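You operate a simulated robot arm through the tools that you are given. There is no shell and no other tool. Be economical: measure what you need, move in short steps, check, and stop when the job is done.

Carry out the task below with a simulated two-armed robot. There is one attempt and no reset: what you move stays moved.

JOB
Take the yellow cloth from the top of the long steel table and lay it out flat on the top of the steel bench.
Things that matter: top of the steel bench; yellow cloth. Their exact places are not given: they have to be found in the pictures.

It is judged by the outcome, as a careful person would: the job done as asked, and still so three seconds after it is handed in. It fails if anything else is knocked over, pushed out of place, dropped, spilled or broken. Flat cloth is picked up by pressing the open fingertips on it (5 to 10 N) and closing them slowly along it; thin cloth reads only 2 to 8 mm in the jaws.

ROBOT AND FRAMES
Two 7-joint arms with two-finger parallel grippers on one trunk, on a base that drives. Base frame: it is fixed to the floor where the robot stands at the start and does not move with it; the origin is under the middle of the robot, x ahead of it, y to its left, z up. Lengths are in m, angles in rad, forces in N, time in s.
The left shoulder is at the start at [0.06, 0.143, 0.926], the right one opposite. Places, roughly: top of the steel bench [0.7, 1.4, 0.9]. Payload 1.57 kg a hand.
The TCP of each hand is the grasp point between the finger pads, 0.03 m short of the fingertips. In the tool frame z runs along the fingers and y along their closing line. The gripper opens to 0.11 m. The fingers are 0.024 m wide and 0.012 m thick; the gripper's body (0.048 by 0.112 m) begins 0.078 m behind the TCP.
Orientation is that of the tool frame in the base frame, as a unit quaternion [x, y, z, w]. With the fingers straight down and closing along the base's y, the tool's x points along the base's -x, its y along +y and its z along -z.

CONTROLS
- The arms move only by the tool servo_tool. It takes "left_targets", "right_targets" or both (then of equal length, played together; a hand with none holds still); each is a list of rows, each an object of numbers (a shift or turn left out is 0, a gripper value left out holds the last): "dx", "dy", "dz": the shift along the tool's x, y, z in cm; "ax", "ay", "az": the turn, a rotation vector about the tool's x, y, z in rad; "hand": the opening in per cent of the stroke, from 0 (shut) to 100 (fully open). In form: [{"dx": .., "dy": .., "dz": .., "ax": .., "ay": .., "az": .., "hand": ..}, ...]. A call has 1 to 8 rows; each row is the pose to reach, as a shift and turn from the pose commanded when the call began, along the tool's axes at that moment. Each row takes 0.2 s and may step no farther than 0.05 m and 0.15 rad from the row before; otherwise, or with a gripper value out of range, the whole call is refused. A pose out of reach is approached as far as the arm can. The call stops where the force on the tool passes 40 N (or 10 N more than at its start, if that is more) or the arm is blocked; 0.2 s more then pass. The fingers move at their own pace (about 0.045 m/s each) and stop on an object; they squeeze with about 26 N. The grip force told is the motor's: it shows also when the fingers shut on nothing. Time passes only in rows, and 0.2 s behind the last, so rows that repeat a pose let the fingers close. It gives the time, the measured TCP pose, the force on the tool (base axes), the opening and the grip force at its end, in the units of the frame above (readings bear some noise), with the torque about the TCP (base axes, N m) and any sound that the robot's microphone picked up.
- Cameras (640 x 400 px; columns grow to the right, rows downward): "scene" is now at [0.0419, 0.0073, 1.5283]; the picture's right is [0.10, -1.00, 0.00], its down [-0.81, -0.08, -0.57] and it looks along [0.57, 0.06, -0.82] (base axes); focal length 267 px, centre (320, 200). "left" rides on the left gripper at [0.07, -0.016, -0.141] in its tool frame; the picture's right is [0.23, 0.97, 0.00], its down [-0.86, 0.20, -0.48] and it looks along [-0.47, 0.11, 0.88] (tool axes); focal length 222 px, centre (320, 200). "right" rides on the right gripper at [0.07, 0.016, -0.141] in its tool frame; the picture's right is [-0.23, 0.97, 0.00], its down [-0.86, -0.20, -0.48] and it looks along [-0.47, -0.11, 0.88] (tool axes); focal length 222 px, centre (320, 200).
- capture(camera): a new picture of that camera. No time passes.
- move_column(by): slides the trunk up (or, below 0, down) by that many m; the arms and the scene camera ride with it, the base frame stays. It gives what a move gives, with no picture.
- steer(legs): drives the robot by 1 to 6 legs, each [ahead, left, turn to the left] in m, m and rad, along the robot's own axes; the way and the turn of a leg run together, so that a leg with both is an arc; at most 1.5 m and 3.142 rad a leg. The arms and the cameras ride along, it lands a little off, and it stops where it bumps. It gives what a move gives.
- pan_tilt(pan, tilt): turns the head with the scene camera to pan (to the left, within 1.501 rad either way) and tilt (down, from -0.506 to 1.204), counted from straight ahead of the robot. It gives what a move gives.
- point_at(camera, pixels): for up to 12 pixels [column, row] of the newest picture of that camera ("zoom" is the newest enlarged one), the place [x, y, z] in the base frame of the surface seen there, good to about 0.002 m. No time passes.
- close_up(camera, box): a new picture of the part [left, top, right, bottom] of that camera's present view, enlarged. No time passes.
- close_job(): hands the job in; it is judged then, once.

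Go step by step. Measure first, check grasps and placings, and put right what went wrong. The budget is 80 turns and 70 pictures, counting those below and the enlarged ones. Unless the task says otherwise, let go and move clear before handing in, and close with one line.

The tools are called after "Emit:" as name(argument=value, ...) on one line, values as JSON. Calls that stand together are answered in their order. servo_tool: Moves the arms, as the interface text tells. Its arguments: {"type":"object","properties":{"left_targets":{"type":"array"},"right_targets":{"type":"array"}},"required":[]} The other tools are called the same way: move_column (by) slides the trunk up or down; steer (legs) drives the base; pan_tilt (pan, tilt) turns the head that bears the scene camera; capture (camera) takes a picture; point_at (camera, pixels) gives the place of the surface under pixels of a picture; close_up (camera, box) takes an enlarged picture of a part of a camera's view; close_job () hands the job in.

At the start:

```text
time: 0.0
left_eef_pos: [0.4354, 0.1517, 0.971]
left_tool_rot: [0.001, 1.0, 0.0, 0.0]
left_wrist_force: [-0.1, 0.3, -0.2]
left_moment: [0.03, -0.01, -0.01]
left_opening: 0.1098
left_gripper_force: 0.1
right_eef_pos: [0.5607, -0.351, 0.9908]
right_tool_rot: [0.0, 1.0, 0.001, -0.001]
right_wrist_force: [0.2, 0.7, -0.4]
right_moment: [0.0, -0.02, 0.02]
right_opening: 0.1101
right_gripper_force: 0.0
trunk travel left (down, up): [-0.525, 0.065]
robot x, y, heading: [-0.0016, 0.0017, 0.0]
head pan, tilt: [0.099, 0.958]
```

scene: 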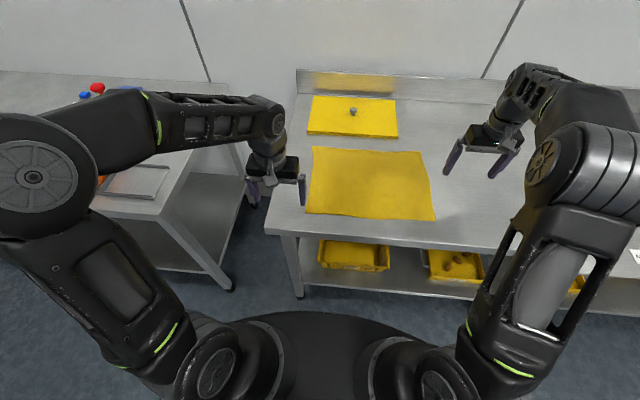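
right: 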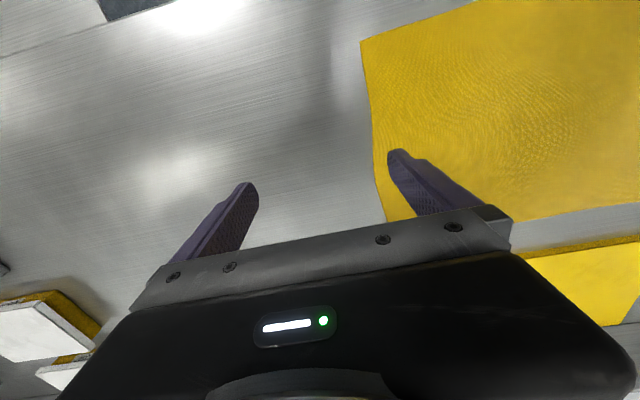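
left: 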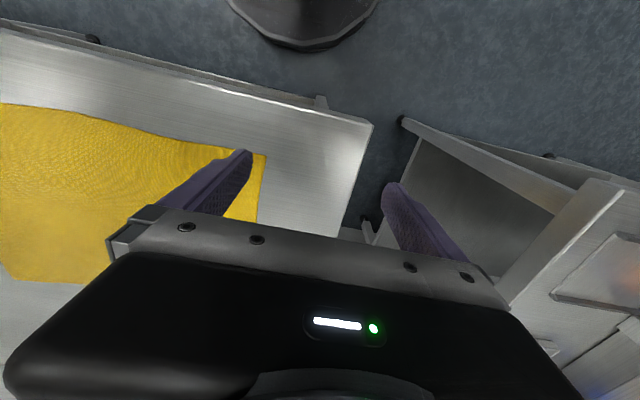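

The cloth lies on the table at about (312,147)-(436,220) in the scene picture; behind it is a yellow lid with a knob at (352,112). I'll measure the cloth corners and look toward the bench on the left.

Emit:
point_at(camera="scene", pixels=[[314, 148], [421, 152], [434, 218], [306, 212], [370, 185], [308, 134], [397, 137], [268, 230], [480, 245], [352, 115], [300, 90], [140, 190]])

Emit:
pan_tilt(pan=1.1, tilt=0.6)

Emit:
capture(camera="scene")

```text
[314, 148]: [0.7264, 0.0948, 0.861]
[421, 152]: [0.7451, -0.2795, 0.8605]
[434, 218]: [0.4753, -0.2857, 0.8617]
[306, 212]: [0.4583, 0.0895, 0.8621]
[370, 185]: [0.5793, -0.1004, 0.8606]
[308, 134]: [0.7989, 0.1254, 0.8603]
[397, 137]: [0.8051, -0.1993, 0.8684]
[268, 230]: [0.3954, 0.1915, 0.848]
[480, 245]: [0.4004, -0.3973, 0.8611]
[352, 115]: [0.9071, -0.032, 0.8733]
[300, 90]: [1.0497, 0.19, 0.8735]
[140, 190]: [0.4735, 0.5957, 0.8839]
```

```text
time: 1.3
left_eef_pos: [0.4354, 0.1519, 0.9703]
left_tool_rot: [0.0, 1.0, 0.0, 0.0]
left_wrist_force: [0.9, 0.3, -1.0]
left_moment: [0.01, 0.0, -0.01]
left_opening: 0.11
left_gripper_force: 0.0
right_eef_pos: [0.5602, -0.3521, 0.9906]
right_tool_rot: [0.0, 1.0, 0.0, -0.001]
right_wrist_force: [0.0, -0.5, 0.4]
right_moment: [-0.02, 0.01, 0.03]
right_opening: 0.11
right_gripper_force: 0.2
trunk travel left (down, up): [-0.525, 0.065]
robot x, y, heading: [-0.0007, -0.0041, -0.001]
head pan, tilt: [1.1, 0.6]
```

```text
66 pictures are left
```

scene: 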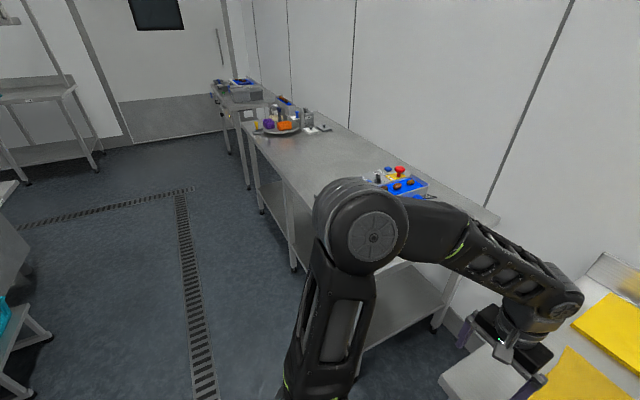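

The bench runs to the left, with a blue tray near (405,185) and a plate near (280,125); the free area lies between. I'll measure it.

Emit:
point_at(camera="scene", pixels=[[330, 175], [290, 155], [270, 140], [300, 180], [310, 195], [350, 150], [320, 135], [385, 175], [400, 188], [282, 133], [325, 128], [495, 220]])

Emit:
close_up(camera="scene", box=[200, 60, 520, 260])

```text
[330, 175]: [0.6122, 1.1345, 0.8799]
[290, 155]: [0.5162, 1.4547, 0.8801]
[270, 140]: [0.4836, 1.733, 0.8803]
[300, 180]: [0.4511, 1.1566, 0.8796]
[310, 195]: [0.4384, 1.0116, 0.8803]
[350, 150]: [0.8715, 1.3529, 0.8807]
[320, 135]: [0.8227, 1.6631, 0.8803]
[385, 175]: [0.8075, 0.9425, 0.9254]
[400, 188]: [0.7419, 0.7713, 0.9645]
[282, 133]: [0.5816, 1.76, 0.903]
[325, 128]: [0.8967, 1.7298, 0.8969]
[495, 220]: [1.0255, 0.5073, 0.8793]
```

```text
2.00 times, centred on (360, 160) of scene
```

zoom: 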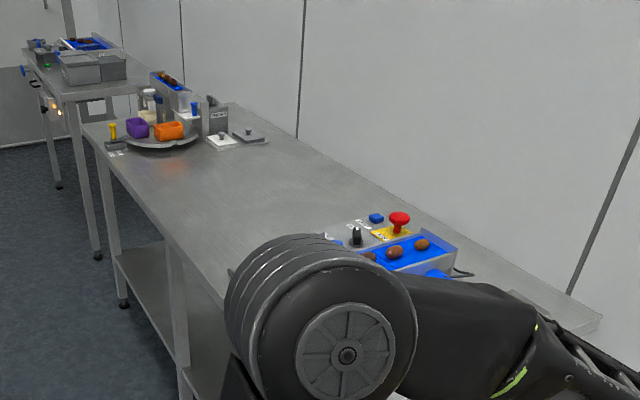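

Bench top is z≈0.880, with a free area about x 0.45–0.95, y 1.0–1.65. Before grasping, I check the floor room behind/left for driving.

Emit:
point_at(camera="scene", pixels=[[10, 390], [45, 340], [8, 300], [20, 260], [18, 185], [120, 300], [60, 260], [190, 370]])

Emit:
pan_tilt(pan=1.5, tilt=0.7)

Emit:
capture(camera="scene")

```text
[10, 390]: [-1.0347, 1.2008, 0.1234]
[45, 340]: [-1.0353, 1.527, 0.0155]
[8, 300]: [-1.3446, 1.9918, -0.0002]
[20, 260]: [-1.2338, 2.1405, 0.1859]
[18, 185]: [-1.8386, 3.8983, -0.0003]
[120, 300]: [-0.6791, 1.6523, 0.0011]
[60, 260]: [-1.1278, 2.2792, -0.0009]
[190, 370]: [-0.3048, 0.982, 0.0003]
```

```text
time: 2.1
left_eef_pos: [0.4354, 0.1513, 0.9714]
left_tool_rot: [0.001, 1.0, 0.0, 0.0]
left_wrist_force: [-0.4, 0.8, 0.6]
left_moment: [-0.01, 0.02, -0.01]
left_opening: 0.11
left_gripper_force: 0.0
right_eef_pos: [0.5614, -0.3496, 0.9914]
right_tool_rot: [0.001, 1.0, 0.0, 0.0]
right_wrist_force: [1.2, -0.4, -0.5]
right_moment: [0.01, 0.05, 0.0]
right_opening: 0.1102
right_gripper_force: 0.2
trunk travel left (down, up): [-0.525, 0.065]
robot x, y, heading: [-0.0004, 0.0036, 0.006]
head pan, tilt: [1.499, 0.7]
```

```text
64 pictures are left
```

scene: 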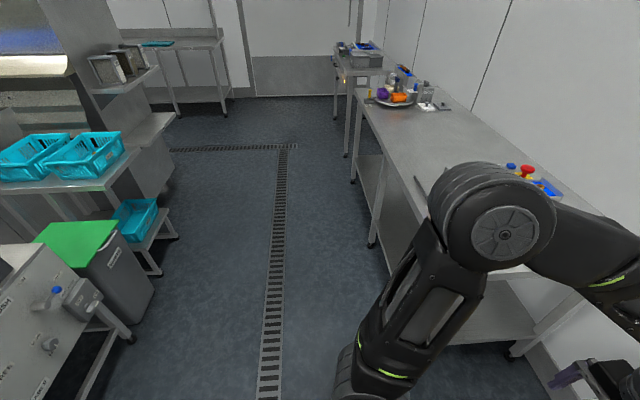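

Furniture stands behind; I'll measure its nearest faces: (130,340), (155,292), (160,270).

Emit:
point_at(camera="scene", pixels=[[132, 341], [100, 300], [154, 290], [160, 272], [178, 238], [140, 150], [86, 395], [372, 245], [415, 180]])

Emit:
pan_tilt(pan=-0.1, tilt=0.958)

```text
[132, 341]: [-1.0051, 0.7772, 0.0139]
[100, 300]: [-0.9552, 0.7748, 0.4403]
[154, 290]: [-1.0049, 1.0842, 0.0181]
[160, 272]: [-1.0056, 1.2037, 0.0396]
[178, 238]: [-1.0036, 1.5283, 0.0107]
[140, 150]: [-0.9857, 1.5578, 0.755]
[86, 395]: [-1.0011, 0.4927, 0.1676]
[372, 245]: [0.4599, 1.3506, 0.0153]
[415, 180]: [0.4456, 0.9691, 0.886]
```

```text
time: 3.8
left_eef_pos: [0.4348, 0.1519, 0.9712]
left_tool_rot: [0.0, 1.0, -0.001, 0.0]
left_wrist_force: [0.3, -0.2, -1.3]
left_moment: [0.0, -0.02, 0.02]
left_opening: 0.1102
left_gripper_force: 0.0
right_eef_pos: [0.5603, -0.3516, 0.992]
right_tool_rot: [0.0, 1.0, 0.0, 0.0]
right_wrist_force: [0.4, -0.3, -0.1]
right_moment: [-0.02, -0.01, 0.01]
right_opening: 0.1101
right_gripper_force: 0.0
trunk travel left (down, up): [-0.525, 0.065]
robot x, y, heading: [0.0027, 0.0037, 0.003]
head pan, tilt: [-0.099, 0.958]
```

Clear room behind is about 0.95 m. Now I bring both hands above the near corners of the cloth with the fingers half open: left over (0.485, 0.045), right over (0.50, −0.245).

Emit:
servo_tool(left_targets=[{"dx": -1.7, "dy": -3.6, "hand": 45}, {"dx": -3.4, "dy": -7.2, "dz": 0}, {"dx": -5, "dy": -10.7, "dz": 1}, {"dx": -5, "dy": -10.7, "dz": 3.5}, {"dx": -5, "dy": -10.7, "dz": 6}, {"dx": -5, "dy": -10.7, "dz": 6}], right_targets=[{"dx": 2, "dy": 3.6, "hand": 45}, {"dx": 4, "dy": 7.2, "dz": 0}, {"dx": 6, "dy": 10.65, "dz": 1}, {"dx": 6, "dy": 10.65, "dz": 4.5}, {"dx": 6, "dy": 10.65, "dz": 8}, {"dx": 6, "dy": 10.65, "dz": 8}])

Emit:
capture(camera="scene")

Emit:
capture(camera="left")

Emit:
capture(camera="right")

```text
time: 5.2
left_eef_pos: [0.4852, 0.045, 0.9096]
left_tool_rot: [0.001, 1.0, 0.0, 0.0]
left_wrist_force: [0.1, -0.4, 0.5]
left_moment: [-0.03, 0.02, 0.03]
left_opening: 0.0495
left_gripper_force: 0.1
right_eef_pos: [0.5022, -0.2435, 0.9104]
right_tool_rot: [0.0, 1.0, 0.0, 0.0]
right_wrist_force: [0.3, -0.3, 0.1]
right_moment: [0.01, -0.01, -0.01]
right_opening: 0.0497
right_gripper_force: 0.1
trunk travel left (down, up): [-0.525, 0.065]
robot x, y, heading: [-0.0002, -0.0053, 0.004]
head pan, tilt: [-0.099, 0.958]
```

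```text
63 pictures are left
```

scene: 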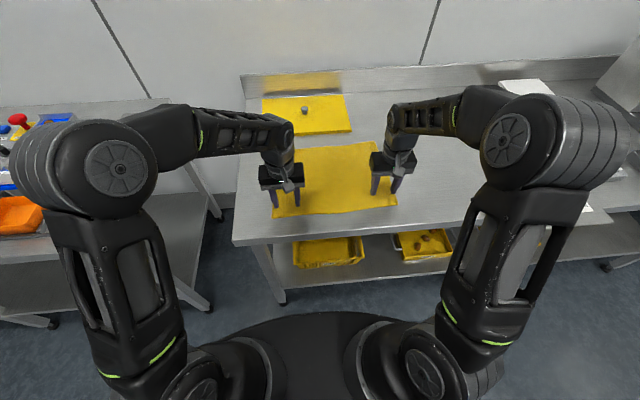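

```text
62 pictures are left
```

left: 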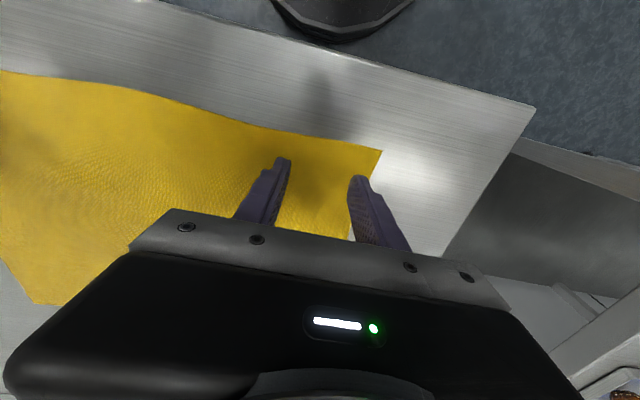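

```text
61 pictures are left
```

right: 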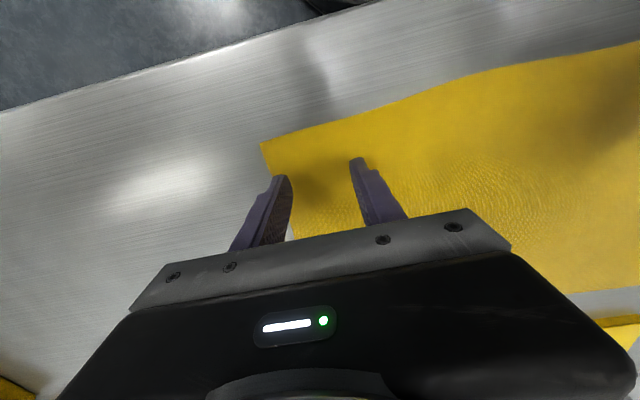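

The fingertips are 2 cm above the corners, the outer ones close to the side edges. I'll shift 0.8 cm inward and lower in small steps to feel contact.

Emit:
servo_tool(left_targets=[{"dy": -0.8}, {"dy": -0.8, "dz": 1}, {"dy": -0.8, "dz": 1.6}, {"dy": -0.8, "dz": 1.8}, {"dy": -0.8, "dz": 1.9}], right_targets=[{"dy": 0.8}, {"dy": 0.8, "dz": 1}, {"dy": 0.8, "dz": 1.7}, {"dy": 0.8, "dz": 1.9}, {"dy": 0.8, "dz": 2.0}])

```text
time: 6.4
left_eef_pos: [0.485, 0.0373, 0.8925]
left_tool_rot: [-0.001, 1.0, 0.0, 0.0]
left_wrist_force: [-0.1, -0.5, -0.1]
left_moment: [-0.03, -0.01, -0.03]
left_opening: 0.0496
left_gripper_force: 0.1
right_eef_pos: [0.5017, -0.2359, 0.892]
right_tool_rot: [0.001, 1.0, 0.0, 0.0]
right_wrist_force: [-1.7, 1.0, 3.8]
right_moment: [-0.02, 0.03, -0.01]
right_opening: 0.0495
right_gripper_force: 0.1
trunk travel left (down, up): [-0.525, 0.065]
robot x, y, heading: [0.0019, 0.0005, 0.002]
head pan, tilt: [-0.099, 0.958]
```

Right just touches (3.8 N); left not quite yet. I press a little further.

Emit:
servo_tool(left_targets=[{"dz": 0.1}, {"dz": 0.2}, {"dz": 0.25}], right_targets=[{"dz": 0.05}, {"dz": 0.1}, {"dz": 0.1}])

```text
time: 7.2
left_eef_pos: [0.4864, 0.0367, 0.8914]
left_tool_rot: [0.0, 1.0, -0.001, 0.001]
left_wrist_force: [1.0, 0.8, 19.8]
left_moment: [0.2, 0.12, -0.02]
left_opening: 0.0494
left_gripper_force: 0.0
right_eef_pos: [0.5001, -0.2371, 0.8916]
right_tool_rot: [0.0, 1.0, 0.0, 0.0]
right_wrist_force: [1.0, 1.5, 6.6]
right_moment: [-0.04, -0.02, 0.0]
right_opening: 0.0493
right_gripper_force: 0.1
trunk travel left (down, up): [-0.525, 0.065]
robot x, y, heading: [-0.0004, -0.0009, 0.002]
head pan, tilt: [-0.099, 0.958]
```

Left presses 20 N, a little much; I ease it 0.1 cm and close both slowly.

Emit:
servo_tool(left_targets=[{"dz": -0.1, "hand": 45}, {"dz": -0.1, "hand": 38}, {"dz": -0.1, "hand": 31}, {"dz": -0.1, "hand": 24}, {"dz": -0.1, "hand": 17}, {"dz": -0.1, "hand": 10}, {"dz": -0.1, "hand": 4}, {"dz": -0.1, "hand": 0}], right_targets=[{"dz": 0.02, "hand": 45}, {"dz": 0.02, "hand": 38}, {"dz": 0.02, "hand": 31}, {"dz": 0.02, "hand": 24}, {"dz": 0.02, "hand": 17}, {"dz": 0.02, "hand": 10}, {"dz": 0.02, "hand": 4}, {"dz": 0.02, "hand": 0}])

Emit:
servo_tool(left_targets=[{"hand": 0}, {"hand": 0}], right_targets=[{"hand": 0}, {"hand": 0}])

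Emit:
capture(camera="left")

Emit:
capture(camera="right")

```text
time: 9.0
left_eef_pos: [0.4838, 0.0356, 0.8907]
left_tool_rot: [0.0, 1.0, -0.001, 0.002]
left_wrist_force: [1.4, -11.8, 14.1]
left_moment: [-0.39, -0.02, 0.02]
left_opening: 0.0025
left_gripper_force: 23.6
right_eef_pos: [0.4981, -0.2359, 0.8918]
right_tool_rot: [0.0, 1.0, 0.001, 0.001]
right_wrist_force: [-2.3, 12.0, 20.2]
right_moment: [0.35, 0.0, 0.08]
right_opening: 0.0046
right_gripper_force: 25.6
trunk travel left (down, up): [-0.525, 0.065]
robot x, y, heading: [0.0, 0.002, -0.0]
head pan, tilt: [-0.099, 0.958]
```

```text
time: 9.6
left_eef_pos: [0.4834, 0.0368, 0.8905]
left_tool_rot: [0.0, 1.0, 0.0, 0.0]
left_wrist_force: [1.0, -13.6, 13.5]
left_moment: [-0.45, 0.01, 0.06]
left_opening: 0.0027
left_gripper_force: 23.8
right_eef_pos: [0.5001, -0.2357, 0.8902]
right_tool_rot: [0.001, 1.0, 0.0, 0.002]
right_wrist_force: [-1.0, 13.7, 21.0]
right_moment: [0.48, -0.07, 0.09]
right_opening: 0.0042
right_gripper_force: 24.4
trunk travel left (down, up): [-0.525, 0.065]
robot x, y, heading: [-0.0013, -0.0017, -0.003]
head pan, tilt: [-0.099, 0.958]
```

```text
60 pictures are left
```

left: 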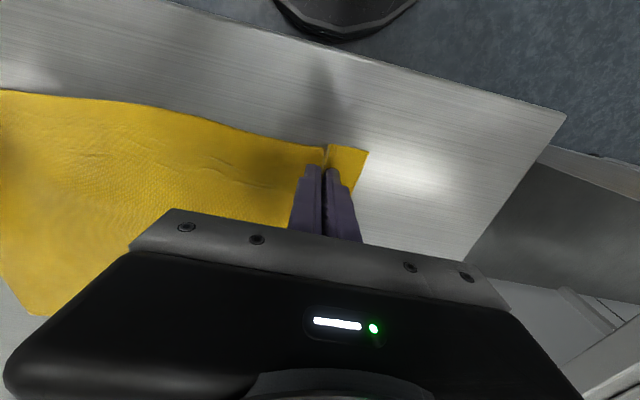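

```text
59 pictures are left
```

right: 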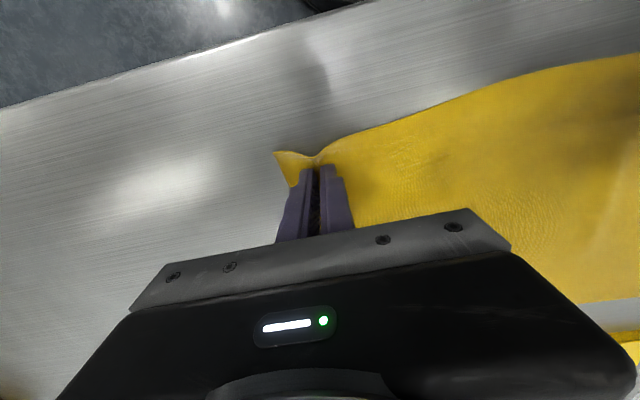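

Both corners are pinched (2.7 and 4.2 mm). I ease inward to relieve the tension and lift a little to check.

Emit:
servo_tool(left_targets=[{"dy": -0.5, "dz": -0.5}, {"dy": -1, "dz": -2}, {"dy": -1, "dz": -4}, {"dy": -1, "dz": -7}, {"dy": -1, "dz": -10}], right_targets=[{"dy": 0.5, "dz": -0.5}, {"dy": 1, "dz": -2}, {"dy": 1, "dz": -4}, {"dy": 1, "dz": -7}, {"dy": 1, "dz": -10}])

Emit:
capture(camera="scene")

```text
time: 10.8
left_eef_pos: [0.4867, 0.0281, 0.9894]
left_tool_rot: [0.0, 1.0, 0.001, 0.0]
left_wrist_force: [0.0, -0.3, 0.2]
left_moment: [0.01, -0.02, 0.01]
left_opening: 0.0026
left_gripper_force: 23.6
right_eef_pos: [0.5015, -0.2258, 0.9908]
right_tool_rot: [-0.001, 1.0, 0.0, 0.001]
right_wrist_force: [-0.3, 0.6, 0.1]
right_moment: [0.01, -0.03, 0.0]
right_opening: 0.0012
right_gripper_force: 23.3
trunk travel left (down, up): [-0.525, 0.065]
robot x, y, heading: [0.0006, -0.0018, -0.001]
head pan, tilt: [-0.099, 0.958]
```

```text
58 pictures are left
```

scene: 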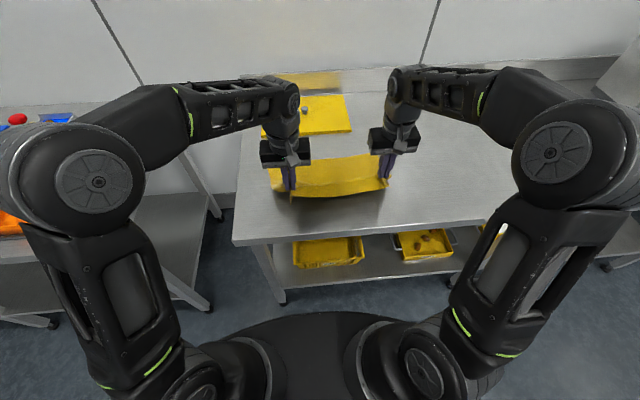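

Both corners come up; but the right opening reads 1.2 mm now, so I look closely at the right grip.

Emit:
capture(camera="right")

Emit:
close_up(camera="scene", box=[240, 110, 440, 235])

```text
57 pictures are left
```

right: 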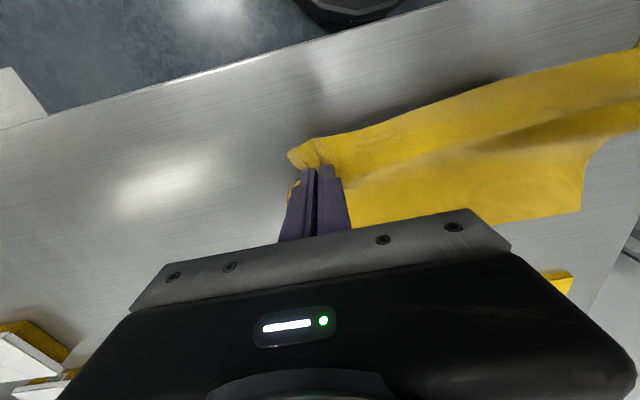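

```text
3.20 times, centred on (340, 172) of scene
```

zoom: 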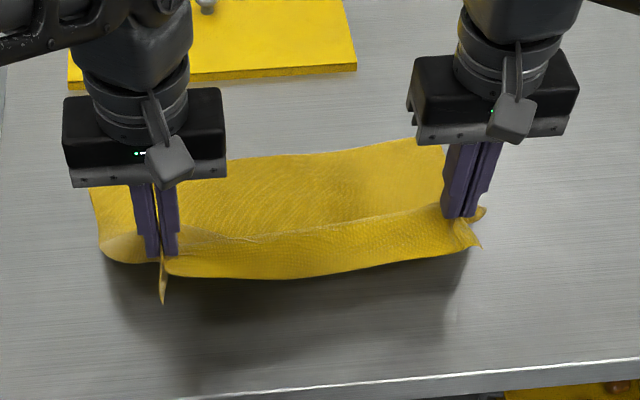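

Both grips hold the cloth, though the right one is near the corner. I lift on gently to about z 1.19.

Emit:
servo_tool(left_targets=[{"dz": -2.5}, {"dz": -5}, {"dz": -7.5}, {"dz": -10}, {"dz": -12.5}, {"dz": -15}, {"dz": -17.5}, {"dz": -20}], right_targets=[{"dz": -2.5}, {"dz": -5}, {"dz": -7.5}, {"dz": -10}, {"dz": -12.5}, {"dz": -15}, {"dz": -17.5}, {"dz": -20}])

Emit:
capture(camera="scene")

Emit:
capture(camera="right")

```text
time: 12.6
left_eef_pos: [0.4839, 0.0257, 1.0982]
left_tool_rot: [0.0, 1.0, 0.0, 0.0]
left_wrist_force: [-0.5, 0.2, 0.3]
left_moment: [0.0, -0.01, 0.0]
left_opening: 0.0024
left_gripper_force: 23.6
left hand out of reach, approached as far as the arm can: row 5, 6, 7, 8
right_eef_pos: [0.5033, -0.2312, 1.105]
right_tool_rot: [0.002, 1.0, -0.002, 0.002]
right_wrist_force: [-0.5, 1.3, 0.2]
right_moment: [0.02, -0.03, 0.04]
right_opening: 0.0016
right_gripper_force: 23.7
right hand out of reach, approached as far as the arm can: row 5, 6, 7, 8
trunk travel left (down, up): [-0.525, 0.065]
robot x, y, heading: [0.0006, -0.0025, 0.004]
head pan, tilt: [-0.099, 0.958]
```

```text
55 pictures are left
```

scene: 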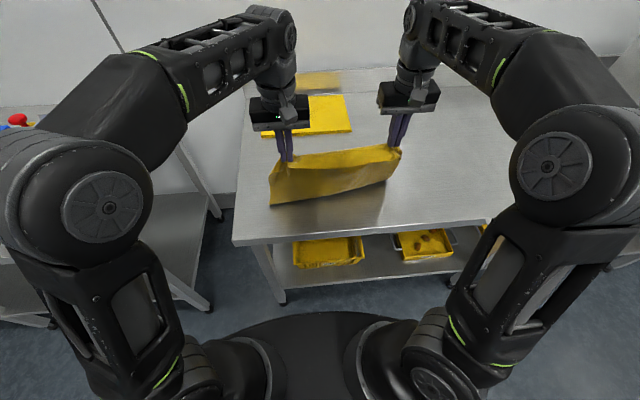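

```text
54 pictures are left
```

right: 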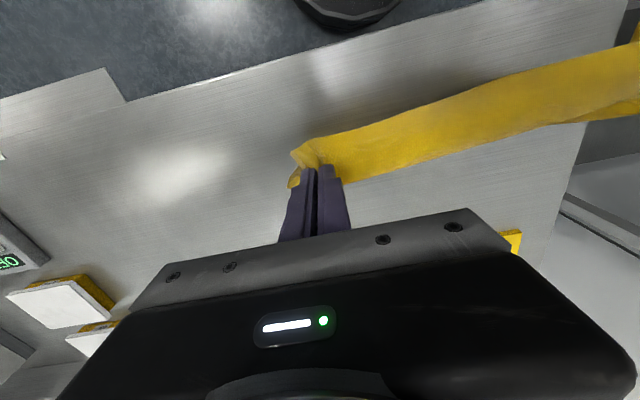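

Cloth hangs from both hands at z≈1.10. I raise the trunk fully and then back away 0.45 m.

Emit:
move_column(by=0.064)

Emit:
steer(legs=[[-0.2, 0, 0], [-0.25, 0, 0]])

Emit:
capture(camera="scene")

```text
time: 13.6
left_eef_pos: [0.4858, 0.0259, 1.1631]
left_tool_rot: [0.001, 1.0, 0.0, -0.001]
left_wrist_force: [0.2, -0.5, -0.8]
left_moment: [-0.02, -0.01, 0.03]
left_opening: 0.0022
left_gripper_force: 24.1
right_eef_pos: [0.504, -0.2316, 1.1685]
right_tool_rot: [0.002, 1.0, -0.003, 0.001]
right_wrist_force: [0.3, 0.4, -0.5]
right_moment: [0.0, 0.04, 0.0]
right_opening: 0.0013
right_gripper_force: 23.4
trunk travel left (down, up): [-0.589, 0.001]
robot x, y, heading: [0.0002, 0.0002, -0.002]
head pan, tilt: [-0.099, 0.958]
```

```text
time: 16.7
left_eef_pos: [0.0358, 0.0261, 1.163]
left_tool_rot: [0.0, 1.0, 0.0, 0.0]
left_wrist_force: [0.1, -0.1, 0.1]
left_moment: [-0.01, -0.01, 0.02]
left_opening: 0.0019
left_gripper_force: 23.4
right_eef_pos: [0.0524, -0.231, 1.168]
right_tool_rot: [0.0, 1.0, -0.002, 0.003]
right_wrist_force: [0.0, 1.1, 0.7]
right_moment: [0.0, -0.03, 0.02]
right_opening: 0.0019
right_gripper_force: 23.9
trunk travel left (down, up): [-0.589, 0.001]
robot x, y, heading: [-0.4499, -0.0034, 0.004]
head pan, tilt: [-0.099, 0.958]
```

```text
53 pictures are left
```

scene: 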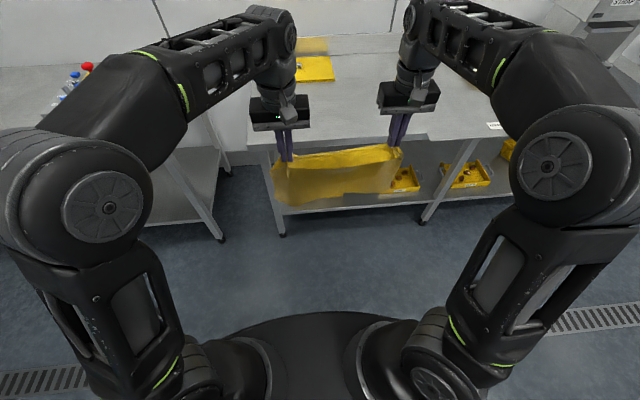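

Cloth is hanging well clear. I drive 1.42 m left, then look at the bench.

Emit:
steer(legs=[[0, 0.75, 0], [0, 0.67, 0]])

Emit:
pan_tilt(pan=0, tilt=0.75)

Emit:
capture(camera="scene")

```text
time: 24.1
left_eef_pos: [0.0375, 1.4675, 1.1631]
left_tool_rot: [0.001, 1.0, 0.0, 0.001]
left_wrist_force: [0.4, 0.2, 0.1]
left_moment: [-0.04, 0.0, 0.02]
left_opening: 0.0022
left_gripper_force: 23.5
right_eef_pos: [0.0543, 1.2113, 1.1694]
right_tool_rot: [0.003, 1.0, -0.002, 0.002]
right_wrist_force: [1.0, 0.3, -0.1]
right_moment: [-0.01, -0.05, -0.01]
right_opening: 0.0015
right_gripper_force: 23.0
trunk travel left (down, up): [-0.589, 0.001]
robot x, y, heading: [-0.444, 1.4402, -0.005]
head pan, tilt: [-0.099, 0.958]
```

```text
time: 24.9
left_eef_pos: [0.038, 1.4668, 1.163]
left_tool_rot: [0.002, 1.0, 0.0, 0.0]
left_wrist_force: [0.0, -0.8, -0.1]
left_moment: [0.02, 0.01, 0.04]
left_opening: 0.0025
left_gripper_force: 23.9
right_eef_pos: [0.0542, 1.2093, 1.1685]
right_tool_rot: [0.004, 1.0, -0.001, 0.003]
right_wrist_force: [-0.7, 0.3, -0.5]
right_moment: [0.01, 0.0, 0.0]
right_opening: 0.0016
right_gripper_force: 23.9
trunk travel left (down, up): [-0.589, 0.001]
robot x, y, heading: [-0.4471, 1.4402, -0.002]
head pan, tilt: [0.0, 0.75]
```

```text
52 pictures are left
```

scene: 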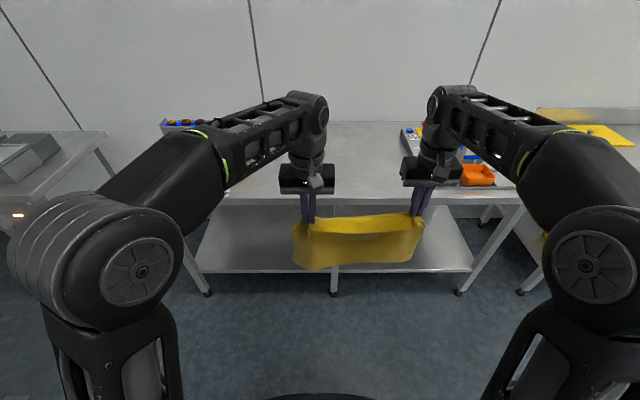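

The bench is ahead. I measure the items on either side of the free area.

Emit:
point_at(camera="scene", pixels=[[462, 182], [460, 170], [402, 135], [412, 128], [345, 195], [365, 160], [235, 190], [200, 122], [380, 185], [320, 260], [410, 265]])

Emit:
close_up(camera="scene", box=[150, 90, 550, 290])

```text
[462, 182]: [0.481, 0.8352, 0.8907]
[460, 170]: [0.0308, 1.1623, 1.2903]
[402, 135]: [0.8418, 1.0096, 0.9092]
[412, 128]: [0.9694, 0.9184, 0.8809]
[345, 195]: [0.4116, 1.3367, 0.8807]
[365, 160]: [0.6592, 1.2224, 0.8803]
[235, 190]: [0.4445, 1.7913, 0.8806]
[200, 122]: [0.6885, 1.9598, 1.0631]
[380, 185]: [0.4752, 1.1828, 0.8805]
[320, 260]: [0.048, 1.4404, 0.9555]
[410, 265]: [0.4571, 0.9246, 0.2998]
```

```text
1.60 times, centred on (350, 190) of scene
```

zoom: 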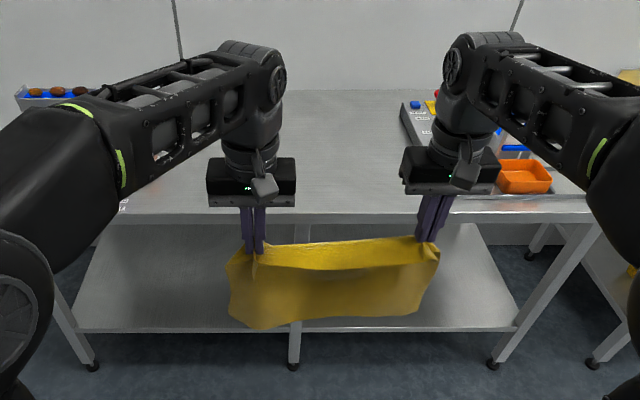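

Free zone is y≈1.02–1.65; the cloth hangs centred on y≈1.34. I check how low its bottom edge hangs.

Emit:
point_at(camera="scene", pixels=[[308, 268], [295, 262], [340, 264], [400, 259], [415, 255], [424, 228], [294, 232], [360, 235]])

```text
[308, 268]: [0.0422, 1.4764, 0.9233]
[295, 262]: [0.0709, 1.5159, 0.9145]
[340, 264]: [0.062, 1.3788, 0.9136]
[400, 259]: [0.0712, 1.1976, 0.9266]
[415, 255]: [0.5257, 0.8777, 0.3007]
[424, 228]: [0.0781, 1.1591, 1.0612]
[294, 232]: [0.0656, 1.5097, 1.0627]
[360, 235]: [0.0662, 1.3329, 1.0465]
```

The bottom hangs at z≈0.914, 3 cm above the bench. I check how far the base extends forward before approaching.

Emit:
pan_tilt(pan=0, tilt=1.15)

Emit:
capture(camera="scene")

Emit:
point_at(camera="scene", pixels=[[320, 262], [320, 255], [320, 275], [250, 290], [300, 300], [320, 245], [320, 290]])

```text
time: 25.7
left_eef_pos: [0.0368, 1.4681, 1.1645]
left_tool_rot: [0.002, 1.0, 0.0, 0.0]
left_wrist_force: [0.8, -1.1, -0.2]
left_moment: [0.0, -0.02, 0.02]
left_opening: 0.0023
left_gripper_force: 23.5
right_eef_pos: [0.0546, 1.2105, 1.1681]
right_tool_rot: [0.003, 1.0, -0.002, 0.002]
right_wrist_force: [-0.2, 0.1, 0.6]
right_moment: [0.01, -0.03, -0.02]
right_opening: 0.0014
right_gripper_force: 23.7
trunk travel left (down, up): [-0.589, 0.001]
robot x, y, heading: [-0.4479, 1.4451, -0.006]
head pan, tilt: [0.0, 1.15]
```

```text
50 pictures are left
```

scene: 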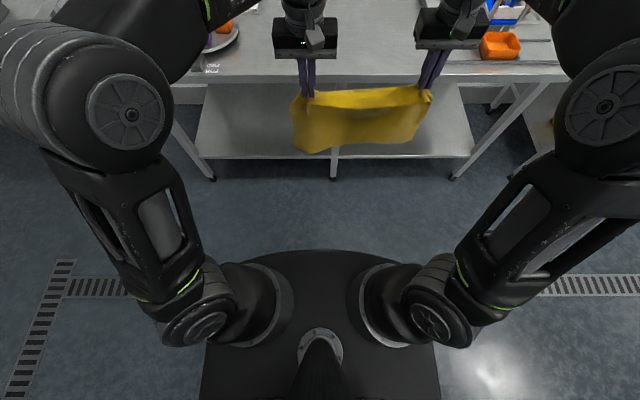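

```text
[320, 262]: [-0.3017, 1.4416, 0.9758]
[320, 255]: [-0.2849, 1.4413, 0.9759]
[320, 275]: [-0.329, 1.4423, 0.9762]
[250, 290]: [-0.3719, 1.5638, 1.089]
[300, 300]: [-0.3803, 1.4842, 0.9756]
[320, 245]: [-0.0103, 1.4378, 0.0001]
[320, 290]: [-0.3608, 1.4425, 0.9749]
```

The trunk plate reaches 0.165 m ahead; the floor base is hidden. I check it from the left wrist camera.

Emit:
capture(camera="left")

Emit:
point_at(camera="left", pixels=[[330, 15], [330, 25], [320, 32], [300, 10], [360, 18]])

```text
49 pictures are left
```

left: 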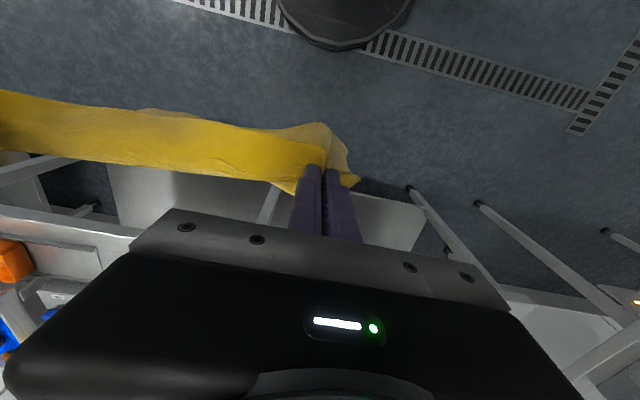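

```text
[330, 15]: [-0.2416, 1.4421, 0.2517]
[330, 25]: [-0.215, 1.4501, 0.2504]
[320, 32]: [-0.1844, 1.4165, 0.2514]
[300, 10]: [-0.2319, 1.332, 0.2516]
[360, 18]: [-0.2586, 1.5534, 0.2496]
```

Base front is about 0.29 m ahead, so x≈0.07 leaves a safe gap to the bench legs at 0.45. I drive forward 0.515 m.

Emit:
steer(legs=[[0.3, 0, 0], [0.215, 0, 0]])

Emit:
pan_tilt(pan=-0.1, tilt=0.958)

Emit:
capture(camera="scene")

```text
time: 29.0
left_eef_pos: [0.5511, 1.4628, 1.1625]
left_tool_rot: [0.003, 1.0, 0.0, 0.0]
left_wrist_force: [1.9, -1.1, 0.5]
left_moment: [-0.02, 0.03, 0.0]
left_opening: 0.0023
left_gripper_force: 24.1
right_eef_pos: [0.5687, 1.2064, 1.1673]
right_tool_rot: [0.005, 1.0, -0.002, 0.002]
right_wrist_force: [0.7, 0.7, -0.1]
right_moment: [0.01, 0.06, 0.01]
right_opening: 0.0014
right_gripper_force: 23.8
trunk travel left (down, up): [-0.589, 0.001]
robot x, y, heading: [0.0698, 1.4438, -0.004]
head pan, tilt: [0.0, 1.15]
```

```text
time: 29.8
left_eef_pos: [0.5504, 1.4636, 1.1622]
left_tool_rot: [0.003, 1.0, 0.0, 0.0]
left_wrist_force: [-0.7, -1.1, -0.2]
left_moment: [0.03, -0.03, 0.05]
left_opening: 0.0023
left_gripper_force: 24.6
right_eef_pos: [0.5667, 1.2065, 1.1681]
right_tool_rot: [0.004, 1.0, -0.002, 0.002]
right_wrist_force: [0.0, 0.1, -0.3]
right_moment: [-0.03, 0.03, 0.07]
right_opening: 0.0018
right_gripper_force: 24.0
trunk travel left (down, up): [-0.589, 0.001]
robot x, y, heading: [0.0649, 1.4399, -0.007]
head pan, tilt: [-0.099, 0.958]
```

```text
48 pictures are left
```

scene: 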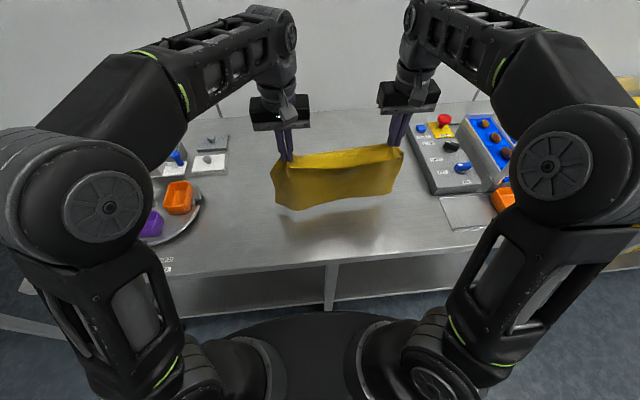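

Now the surroundings are plain: control box at (412,130)-(435,193), a flat plate at (443,197), the turntable at (203,205). I measure their limits.

Emit:
point_at(camera="scene", pixels=[[410, 131], [433, 193], [441, 197], [453, 228], [203, 200], [197, 220], [228, 150], [226, 168], [172, 272], [335, 262], [300, 209], [390, 196]])

```text
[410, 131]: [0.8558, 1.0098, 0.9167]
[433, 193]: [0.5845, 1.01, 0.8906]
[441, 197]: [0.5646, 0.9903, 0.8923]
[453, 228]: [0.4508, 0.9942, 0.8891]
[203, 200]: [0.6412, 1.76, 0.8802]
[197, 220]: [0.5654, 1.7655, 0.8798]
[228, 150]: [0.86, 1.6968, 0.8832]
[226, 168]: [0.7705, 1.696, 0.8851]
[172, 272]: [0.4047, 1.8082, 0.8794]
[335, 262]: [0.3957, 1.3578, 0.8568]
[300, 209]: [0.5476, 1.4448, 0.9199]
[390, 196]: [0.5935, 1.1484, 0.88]
```

Free zone y 1.01–1.70 is ample. I draw the hands back 5 cm with a slight lowering so the bottom edge nears the bench near x≈0.5.

Emit:
servo_tool(left_targets=[{"dx": 2}, {"dx": 4}, {"dx": 5, "dz": 1}, {"dx": 5, "dz": 2}, {"dx": 5, "dz": 2}], right_targets=[{"dx": 2}, {"dx": 4}, {"dx": 5, "dz": 1}, {"dx": 5, "dz": 2}, {"dx": 5, "dz": 2}])

Emit:
capture(camera="scene")

```text
time: 31.0
left_eef_pos: [0.4997, 1.4638, 1.1414]
left_tool_rot: [0.003, 1.0, 0.0, 0.0]
left_wrist_force: [0.5, -0.6, -0.3]
left_moment: [0.0, 0.0, 0.0]
left_opening: 0.0024
left_gripper_force: 24.1
right_eef_pos: [0.5164, 1.2082, 1.1483]
right_tool_rot: [0.005, 1.0, -0.002, 0.003]
right_wrist_force: [-0.3, 1.3, 0.3]
right_moment: [0.0, 0.0, 0.0]
right_opening: 0.0017
right_gripper_force: 23.3
trunk travel left (down, up): [-0.589, 0.001]
robot x, y, heading: [0.0648, 1.4354, -0.002]
head pan, tilt: [-0.099, 0.958]
```

```text
47 pictures are left
```

scene: 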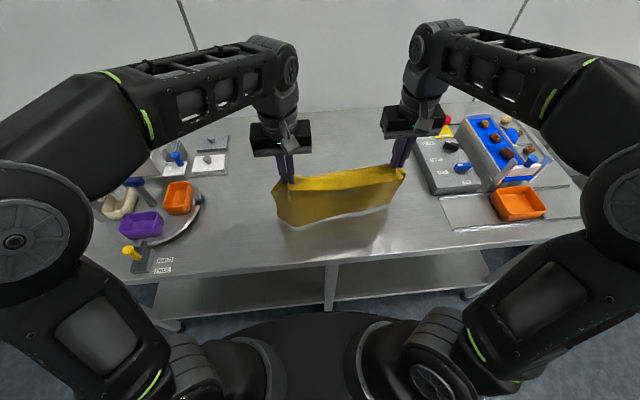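

Bottom edge is just above the bench. I now lower while moving forward so that the cloth trails and lays itself towards me.

Emit:
servo_tool(left_targets=[{"dx": -1.5, "dz": 1.5}, {"dx": -4, "dz": 2.5}, {"dx": -6.5, "dz": 4}, {"dx": -9, "dz": 5.5}, {"dx": -11, "dz": 7.5}, {"dx": -13, "dz": 9.5}, {"dx": -15, "dz": 11.5}, {"dx": -16.5, "dz": 13.5}], right_targets=[{"dx": -1.5, "dz": 1.5}, {"dx": -4, "dz": 2.5}, {"dx": -6.5, "dz": 4}, {"dx": -9, "dz": 5.5}, {"dx": -11, "dz": 7.5}, {"dx": -13, "dz": 9.5}, {"dx": -15, "dz": 11.5}, {"dx": -16.5, "dz": 13.5}])

Emit:
capture(camera="scene")

```text
time: 32.8
left_eef_pos: [0.6656, 1.4631, 1.0083]
left_tool_rot: [0.003, 1.0, 0.0, 0.0]
left_wrist_force: [0.8, -0.1, -0.2]
left_moment: [-0.02, 0.02, 0.01]
left_opening: 0.0024
left_gripper_force: 23.2
right_eef_pos: [0.6836, 1.2045, 1.0121]
right_tool_rot: [0.004, 1.0, -0.001, 0.003]
right_wrist_force: [-0.4, 1.5, -0.7]
right_moment: [-0.01, 0.03, 0.01]
right_opening: 0.0014
right_gripper_force: 23.3
trunk travel left (down, up): [-0.589, 0.001]
robot x, y, heading: [0.0639, 1.4393, -0.007]
head pan, tilt: [-0.099, 0.958]
```

```text
46 pictures are left
```

scene: 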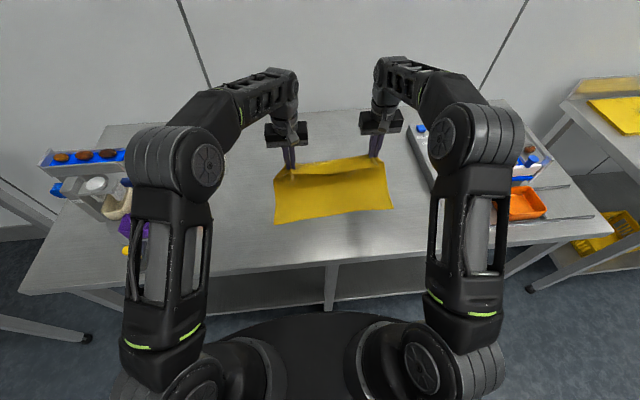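

The free edge lies on the bench and the cloth trails well. I continue down to just above the surface.

Emit:
servo_tool(left_targets=[{"dx": -1.5, "dz": 1.5}, {"dx": -3, "dz": 3}, {"dx": -4.5, "dz": 4.5}, {"dx": -6, "dz": 6}, {"dx": -7, "dz": 7.5}, {"dx": -8, "dz": 8.7}, {"dx": -8, "dz": 8.7}], right_targets=[{"dx": -1.5, "dz": 1.5}, {"dx": -3, "dz": 3}, {"dx": -4.5, "dz": 4.5}, {"dx": -6, "dz": 6}, {"dx": -7, "dz": 7.5}, {"dx": -8, "dz": 9.1}, {"dx": -8, "dz": 9.1}])

Emit:
capture(camera="scene")

Emit:
close_up(camera="scene", box=[240, 110, 440, 235])

```text
time: 34.4
left_eef_pos: [0.7448, 1.4619, 0.9201]
left_tool_rot: [0.003, 1.0, 0.0, 0.0]
left_wrist_force: [0.4, -1.0, 0.3]
left_moment: [-0.01, -0.01, 0.02]
left_opening: 0.0023
left_gripper_force: 23.7
right_eef_pos: [0.7608, 1.2027, 0.925]
right_tool_rot: [0.004, 1.0, -0.001, 0.002]
right_wrist_force: [-0.5, -0.1, 0.6]
right_moment: [-0.03, 0.0, 0.02]
right_opening: 0.0019
right_gripper_force: 23.0
trunk travel left (down, up): [-0.589, 0.001]
robot x, y, heading: [0.0623, 1.4385, -0.009]
head pan, tilt: [-0.099, 0.958]
```

```text
45 pictures are left
```

scene: 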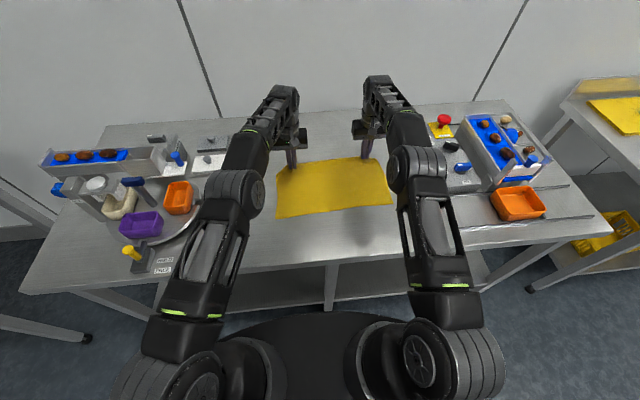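

```text
3.20 times, centred on (340, 172) of scene
```

zoom: 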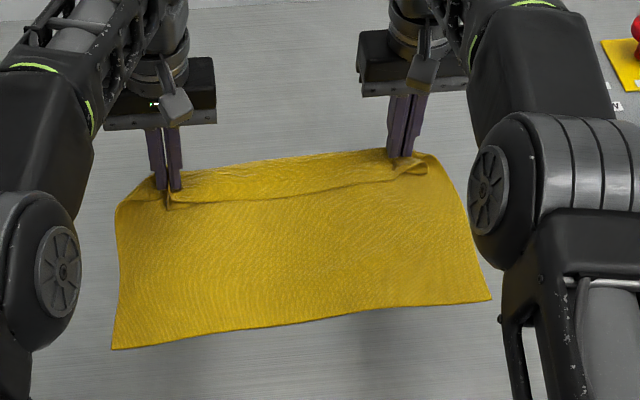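

The cloth is laid, but its gripped edge folds back over itself as a strip (line near (300,200) in the zoom). If I lay it the other way, drawing the hands towards me, that strip falls outwards flat; so I lift it again by the reverse path.

Emit:
servo_tool(left_targets=[{"dx": 2, "dz": -3.5}, {"dx": 4, "dz": -7}, {"dx": 6, "dz": -10}, {"dx": 8, "dz": -13}, {"dx": 10, "dz": -16}, {"dx": 11.5, "dz": -19}, {"dx": 13, "dz": -22}, {"dx": 14, "dz": -24}], right_targets=[{"dx": 2, "dz": -3.5}, {"dx": 4, "dz": -7}, {"dx": 6, "dz": -10}, {"dx": 8, "dz": -13}, {"dx": 10, "dz": -16}, {"dx": 11.5, "dz": -19}, {"dx": 13, "dz": -22}, {"dx": 14, "dz": -24}])

Emit:
steer(legs=[[0.03, 0, 0]])

Emit:
capture(camera="scene")

```text
time: 36.2
left_eef_pos: [0.6182, 1.4617, 1.1298]
left_tool_rot: [0.003, 1.0, -0.001, 0.002]
left_wrist_force: [0.9, -0.8, 0.3]
left_moment: [-0.01, 0.04, 0.02]
left_opening: 0.0023
left_gripper_force: 23.6
left hand out of reach, approached as far as the arm can: row 7, 8
right_eef_pos: [0.6319, 1.2086, 1.1407]
right_tool_rot: [0.001, 1.0, -0.009, 0.002]
right_wrist_force: [0.2, 0.5, 0.2]
right_moment: [0.02, 0.0, 0.04]
right_opening: 0.0017
right_gripper_force: 23.8
right hand out of reach, approached as far as the arm can: row 7, 8
trunk travel left (down, up): [-0.589, 0.001]
robot x, y, heading: [0.0633, 1.4439, -0.008]
head pan, tilt: [-0.099, 0.958]
```

```text
time: 37.0
left_eef_pos: [0.649, 1.4623, 1.1298]
left_tool_rot: [0.002, 1.0, -0.001, 0.001]
left_wrist_force: [0.2, -0.5, -0.7]
left_moment: [-0.04, 0.07, 0.03]
left_opening: 0.0025
left_gripper_force: 23.5
right_eef_pos: [0.6628, 1.2074, 1.1398]
right_tool_rot: [0.001, 1.0, -0.008, 0.002]
right_wrist_force: [0.2, 0.9, 0.2]
right_moment: [0.0, 0.09, 0.03]
right_opening: 0.0018
right_gripper_force: 23.4
trunk travel left (down, up): [-0.589, 0.001]
robot x, y, heading: [0.0935, 1.439, -0.01]
head pan, tilt: [-0.099, 0.958]
```

```text
43 pictures are left
```

scene: 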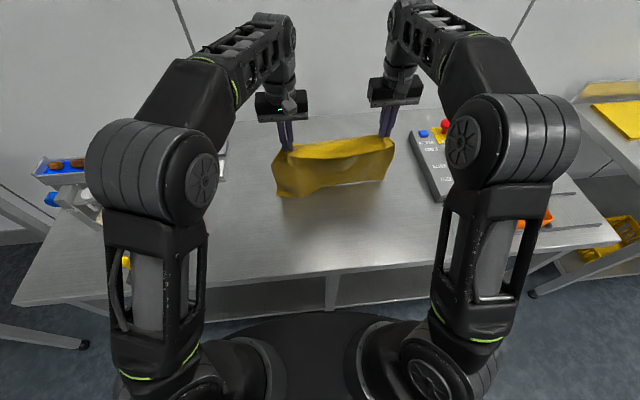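

Hands reach only x≈0.65 this high. Tilting the fingers forward gains reach, so I tilt by 0.45 rad and move forward about 8 cm.

Emit:
servo_tool(left_targets=[{"ay": -0.15}, {"ay": -0.3, "dx": -1, "dz": -0.5}, {"ay": -0.45, "dx": -3, "dz": -1}, {"ay": -0.45, "dx": -5, "dz": -1}, {"ay": -0.45, "dx": -7, "dz": -1}, {"ay": -0.45, "dx": -8, "dz": -1}, {"ay": -0.45, "dx": -8, "dz": -1}], right_targets=[{"ay": -0.15}, {"ay": -0.3, "dx": -1, "dz": -0.5}, {"ay": -0.45, "dx": -3, "dz": -1}, {"ay": -0.45, "dx": -5, "dz": -1}, {"ay": -0.45, "dx": -7, "dz": -1}, {"ay": -0.45, "dx": -8, "dz": -1}, {"ay": -0.45, "dx": -8, "dz": -1}])

Emit:
capture(camera="scene")

```text
time: 38.6
left_eef_pos: [0.7255, 1.4601, 1.1416]
left_tool_rot: [0.003, 0.975, -0.002, 0.224]
left_wrist_force: [0.0, -0.5, 0.6]
left_moment: [-0.01, 0.01, -0.02]
left_opening: 0.0024
left_gripper_force: 23.8
right_eef_pos: [0.739, 1.2058, 1.1519]
right_tool_rot: [-0.001, 0.974, -0.009, 0.226]
right_wrist_force: [-0.2, 0.0, -0.5]
right_moment: [-0.04, -0.03, 0.03]
right_opening: 0.0015
right_gripper_force: 23.2
trunk travel left (down, up): [-0.589, 0.001]
robot x, y, heading: [0.0948, 1.4406, -0.011]
head pan, tilt: [-0.099, 0.958]
```

```text
42 pictures are left
```

scene: 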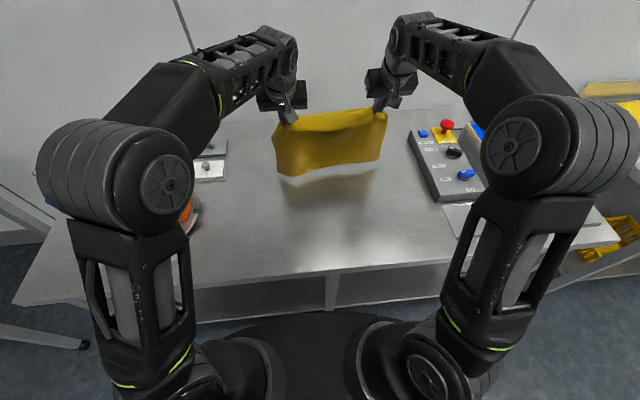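

The cloth hangs at x≈0.74, lifted clear, with the lip towards me. Now I lower while drawing back, gradually straightening the fingers.

Emit:
servo_tool(left_targets=[{"dx": 0.87, "dz": 1.8}, {"dx": 3.55, "dz": 2.73, "ay": 0.05}, {"dx": 6.9, "dz": 2.77, "ay": 0.1}, {"dx": 10.26, "dz": 2.8, "ay": 0.15}, {"dx": 13.61, "dz": 2.84, "ay": 0.2}, {"dx": 16.74, "dz": 3.55, "ay": 0.25}, {"dx": 19.63, "dz": 4.93, "ay": 0.3}, {"dx": 22.07, "dz": 6.52, "ay": 0.35}], right_targets=[{"dx": 0.87, "dz": 1.8}, {"dx": 3.55, "dz": 2.73, "ay": 0.05}, {"dx": 6.9, "dz": 2.77, "ay": 0.1}, {"dx": 10.26, "dz": 2.8, "ay": 0.15}, {"dx": 13.61, "dz": 2.84, "ay": 0.2}, {"dx": 16.74, "dz": 3.55, "ay": 0.25}, {"dx": 19.63, "dz": 4.93, "ay": 0.3}, {"dx": 22.07, "dz": 6.52, "ay": 0.35}])

Emit:
capture(camera="scene")

Emit:
close_up(camera="scene", box=[240, 110, 440, 235])

```text
time: 40.4
left_eef_pos: [0.5593, 1.4599, 0.9861]
left_tool_rot: [0.003, 0.999, -0.001, 0.052]
left_wrist_force: [0.5, -0.8, 0.1]
left_moment: [-0.03, 0.03, 0.0]
left_opening: 0.0023
left_gripper_force: 24.2
right_eef_pos: [0.5731, 1.203, 0.9956]
right_tool_rot: [0.001, 0.999, -0.008, 0.052]
right_wrist_force: [-0.7, 0.8, -0.1]
right_moment: [0.0, 0.02, 0.02]
right_opening: 0.0016
right_gripper_force: 23.4
trunk travel left (down, up): [-0.589, 0.001]
robot x, y, heading: [0.0962, 1.4385, -0.008]
head pan, tilt: [-0.099, 0.958]
```

```text
41 pictures are left
```

scene: 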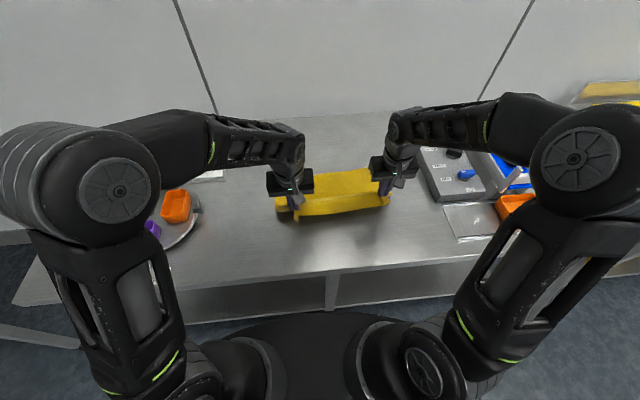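

```text
3.20 times, centred on (340, 172) of scene
```

zoom: 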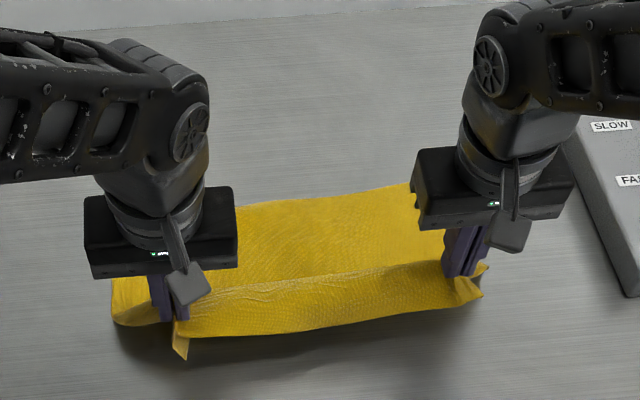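

Far edge is lying flat and the lip hangs on my side. I check the far edge position to know how far to draw back.

Emit:
point_at(camera="zoom", pixels=[[330, 200], [402, 190], [250, 215], [330, 240], [330, 265], [300, 325]])

```text
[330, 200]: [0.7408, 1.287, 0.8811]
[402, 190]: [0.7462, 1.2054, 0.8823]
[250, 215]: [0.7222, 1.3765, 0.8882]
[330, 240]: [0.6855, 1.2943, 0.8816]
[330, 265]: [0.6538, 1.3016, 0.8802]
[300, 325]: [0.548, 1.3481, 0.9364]
```

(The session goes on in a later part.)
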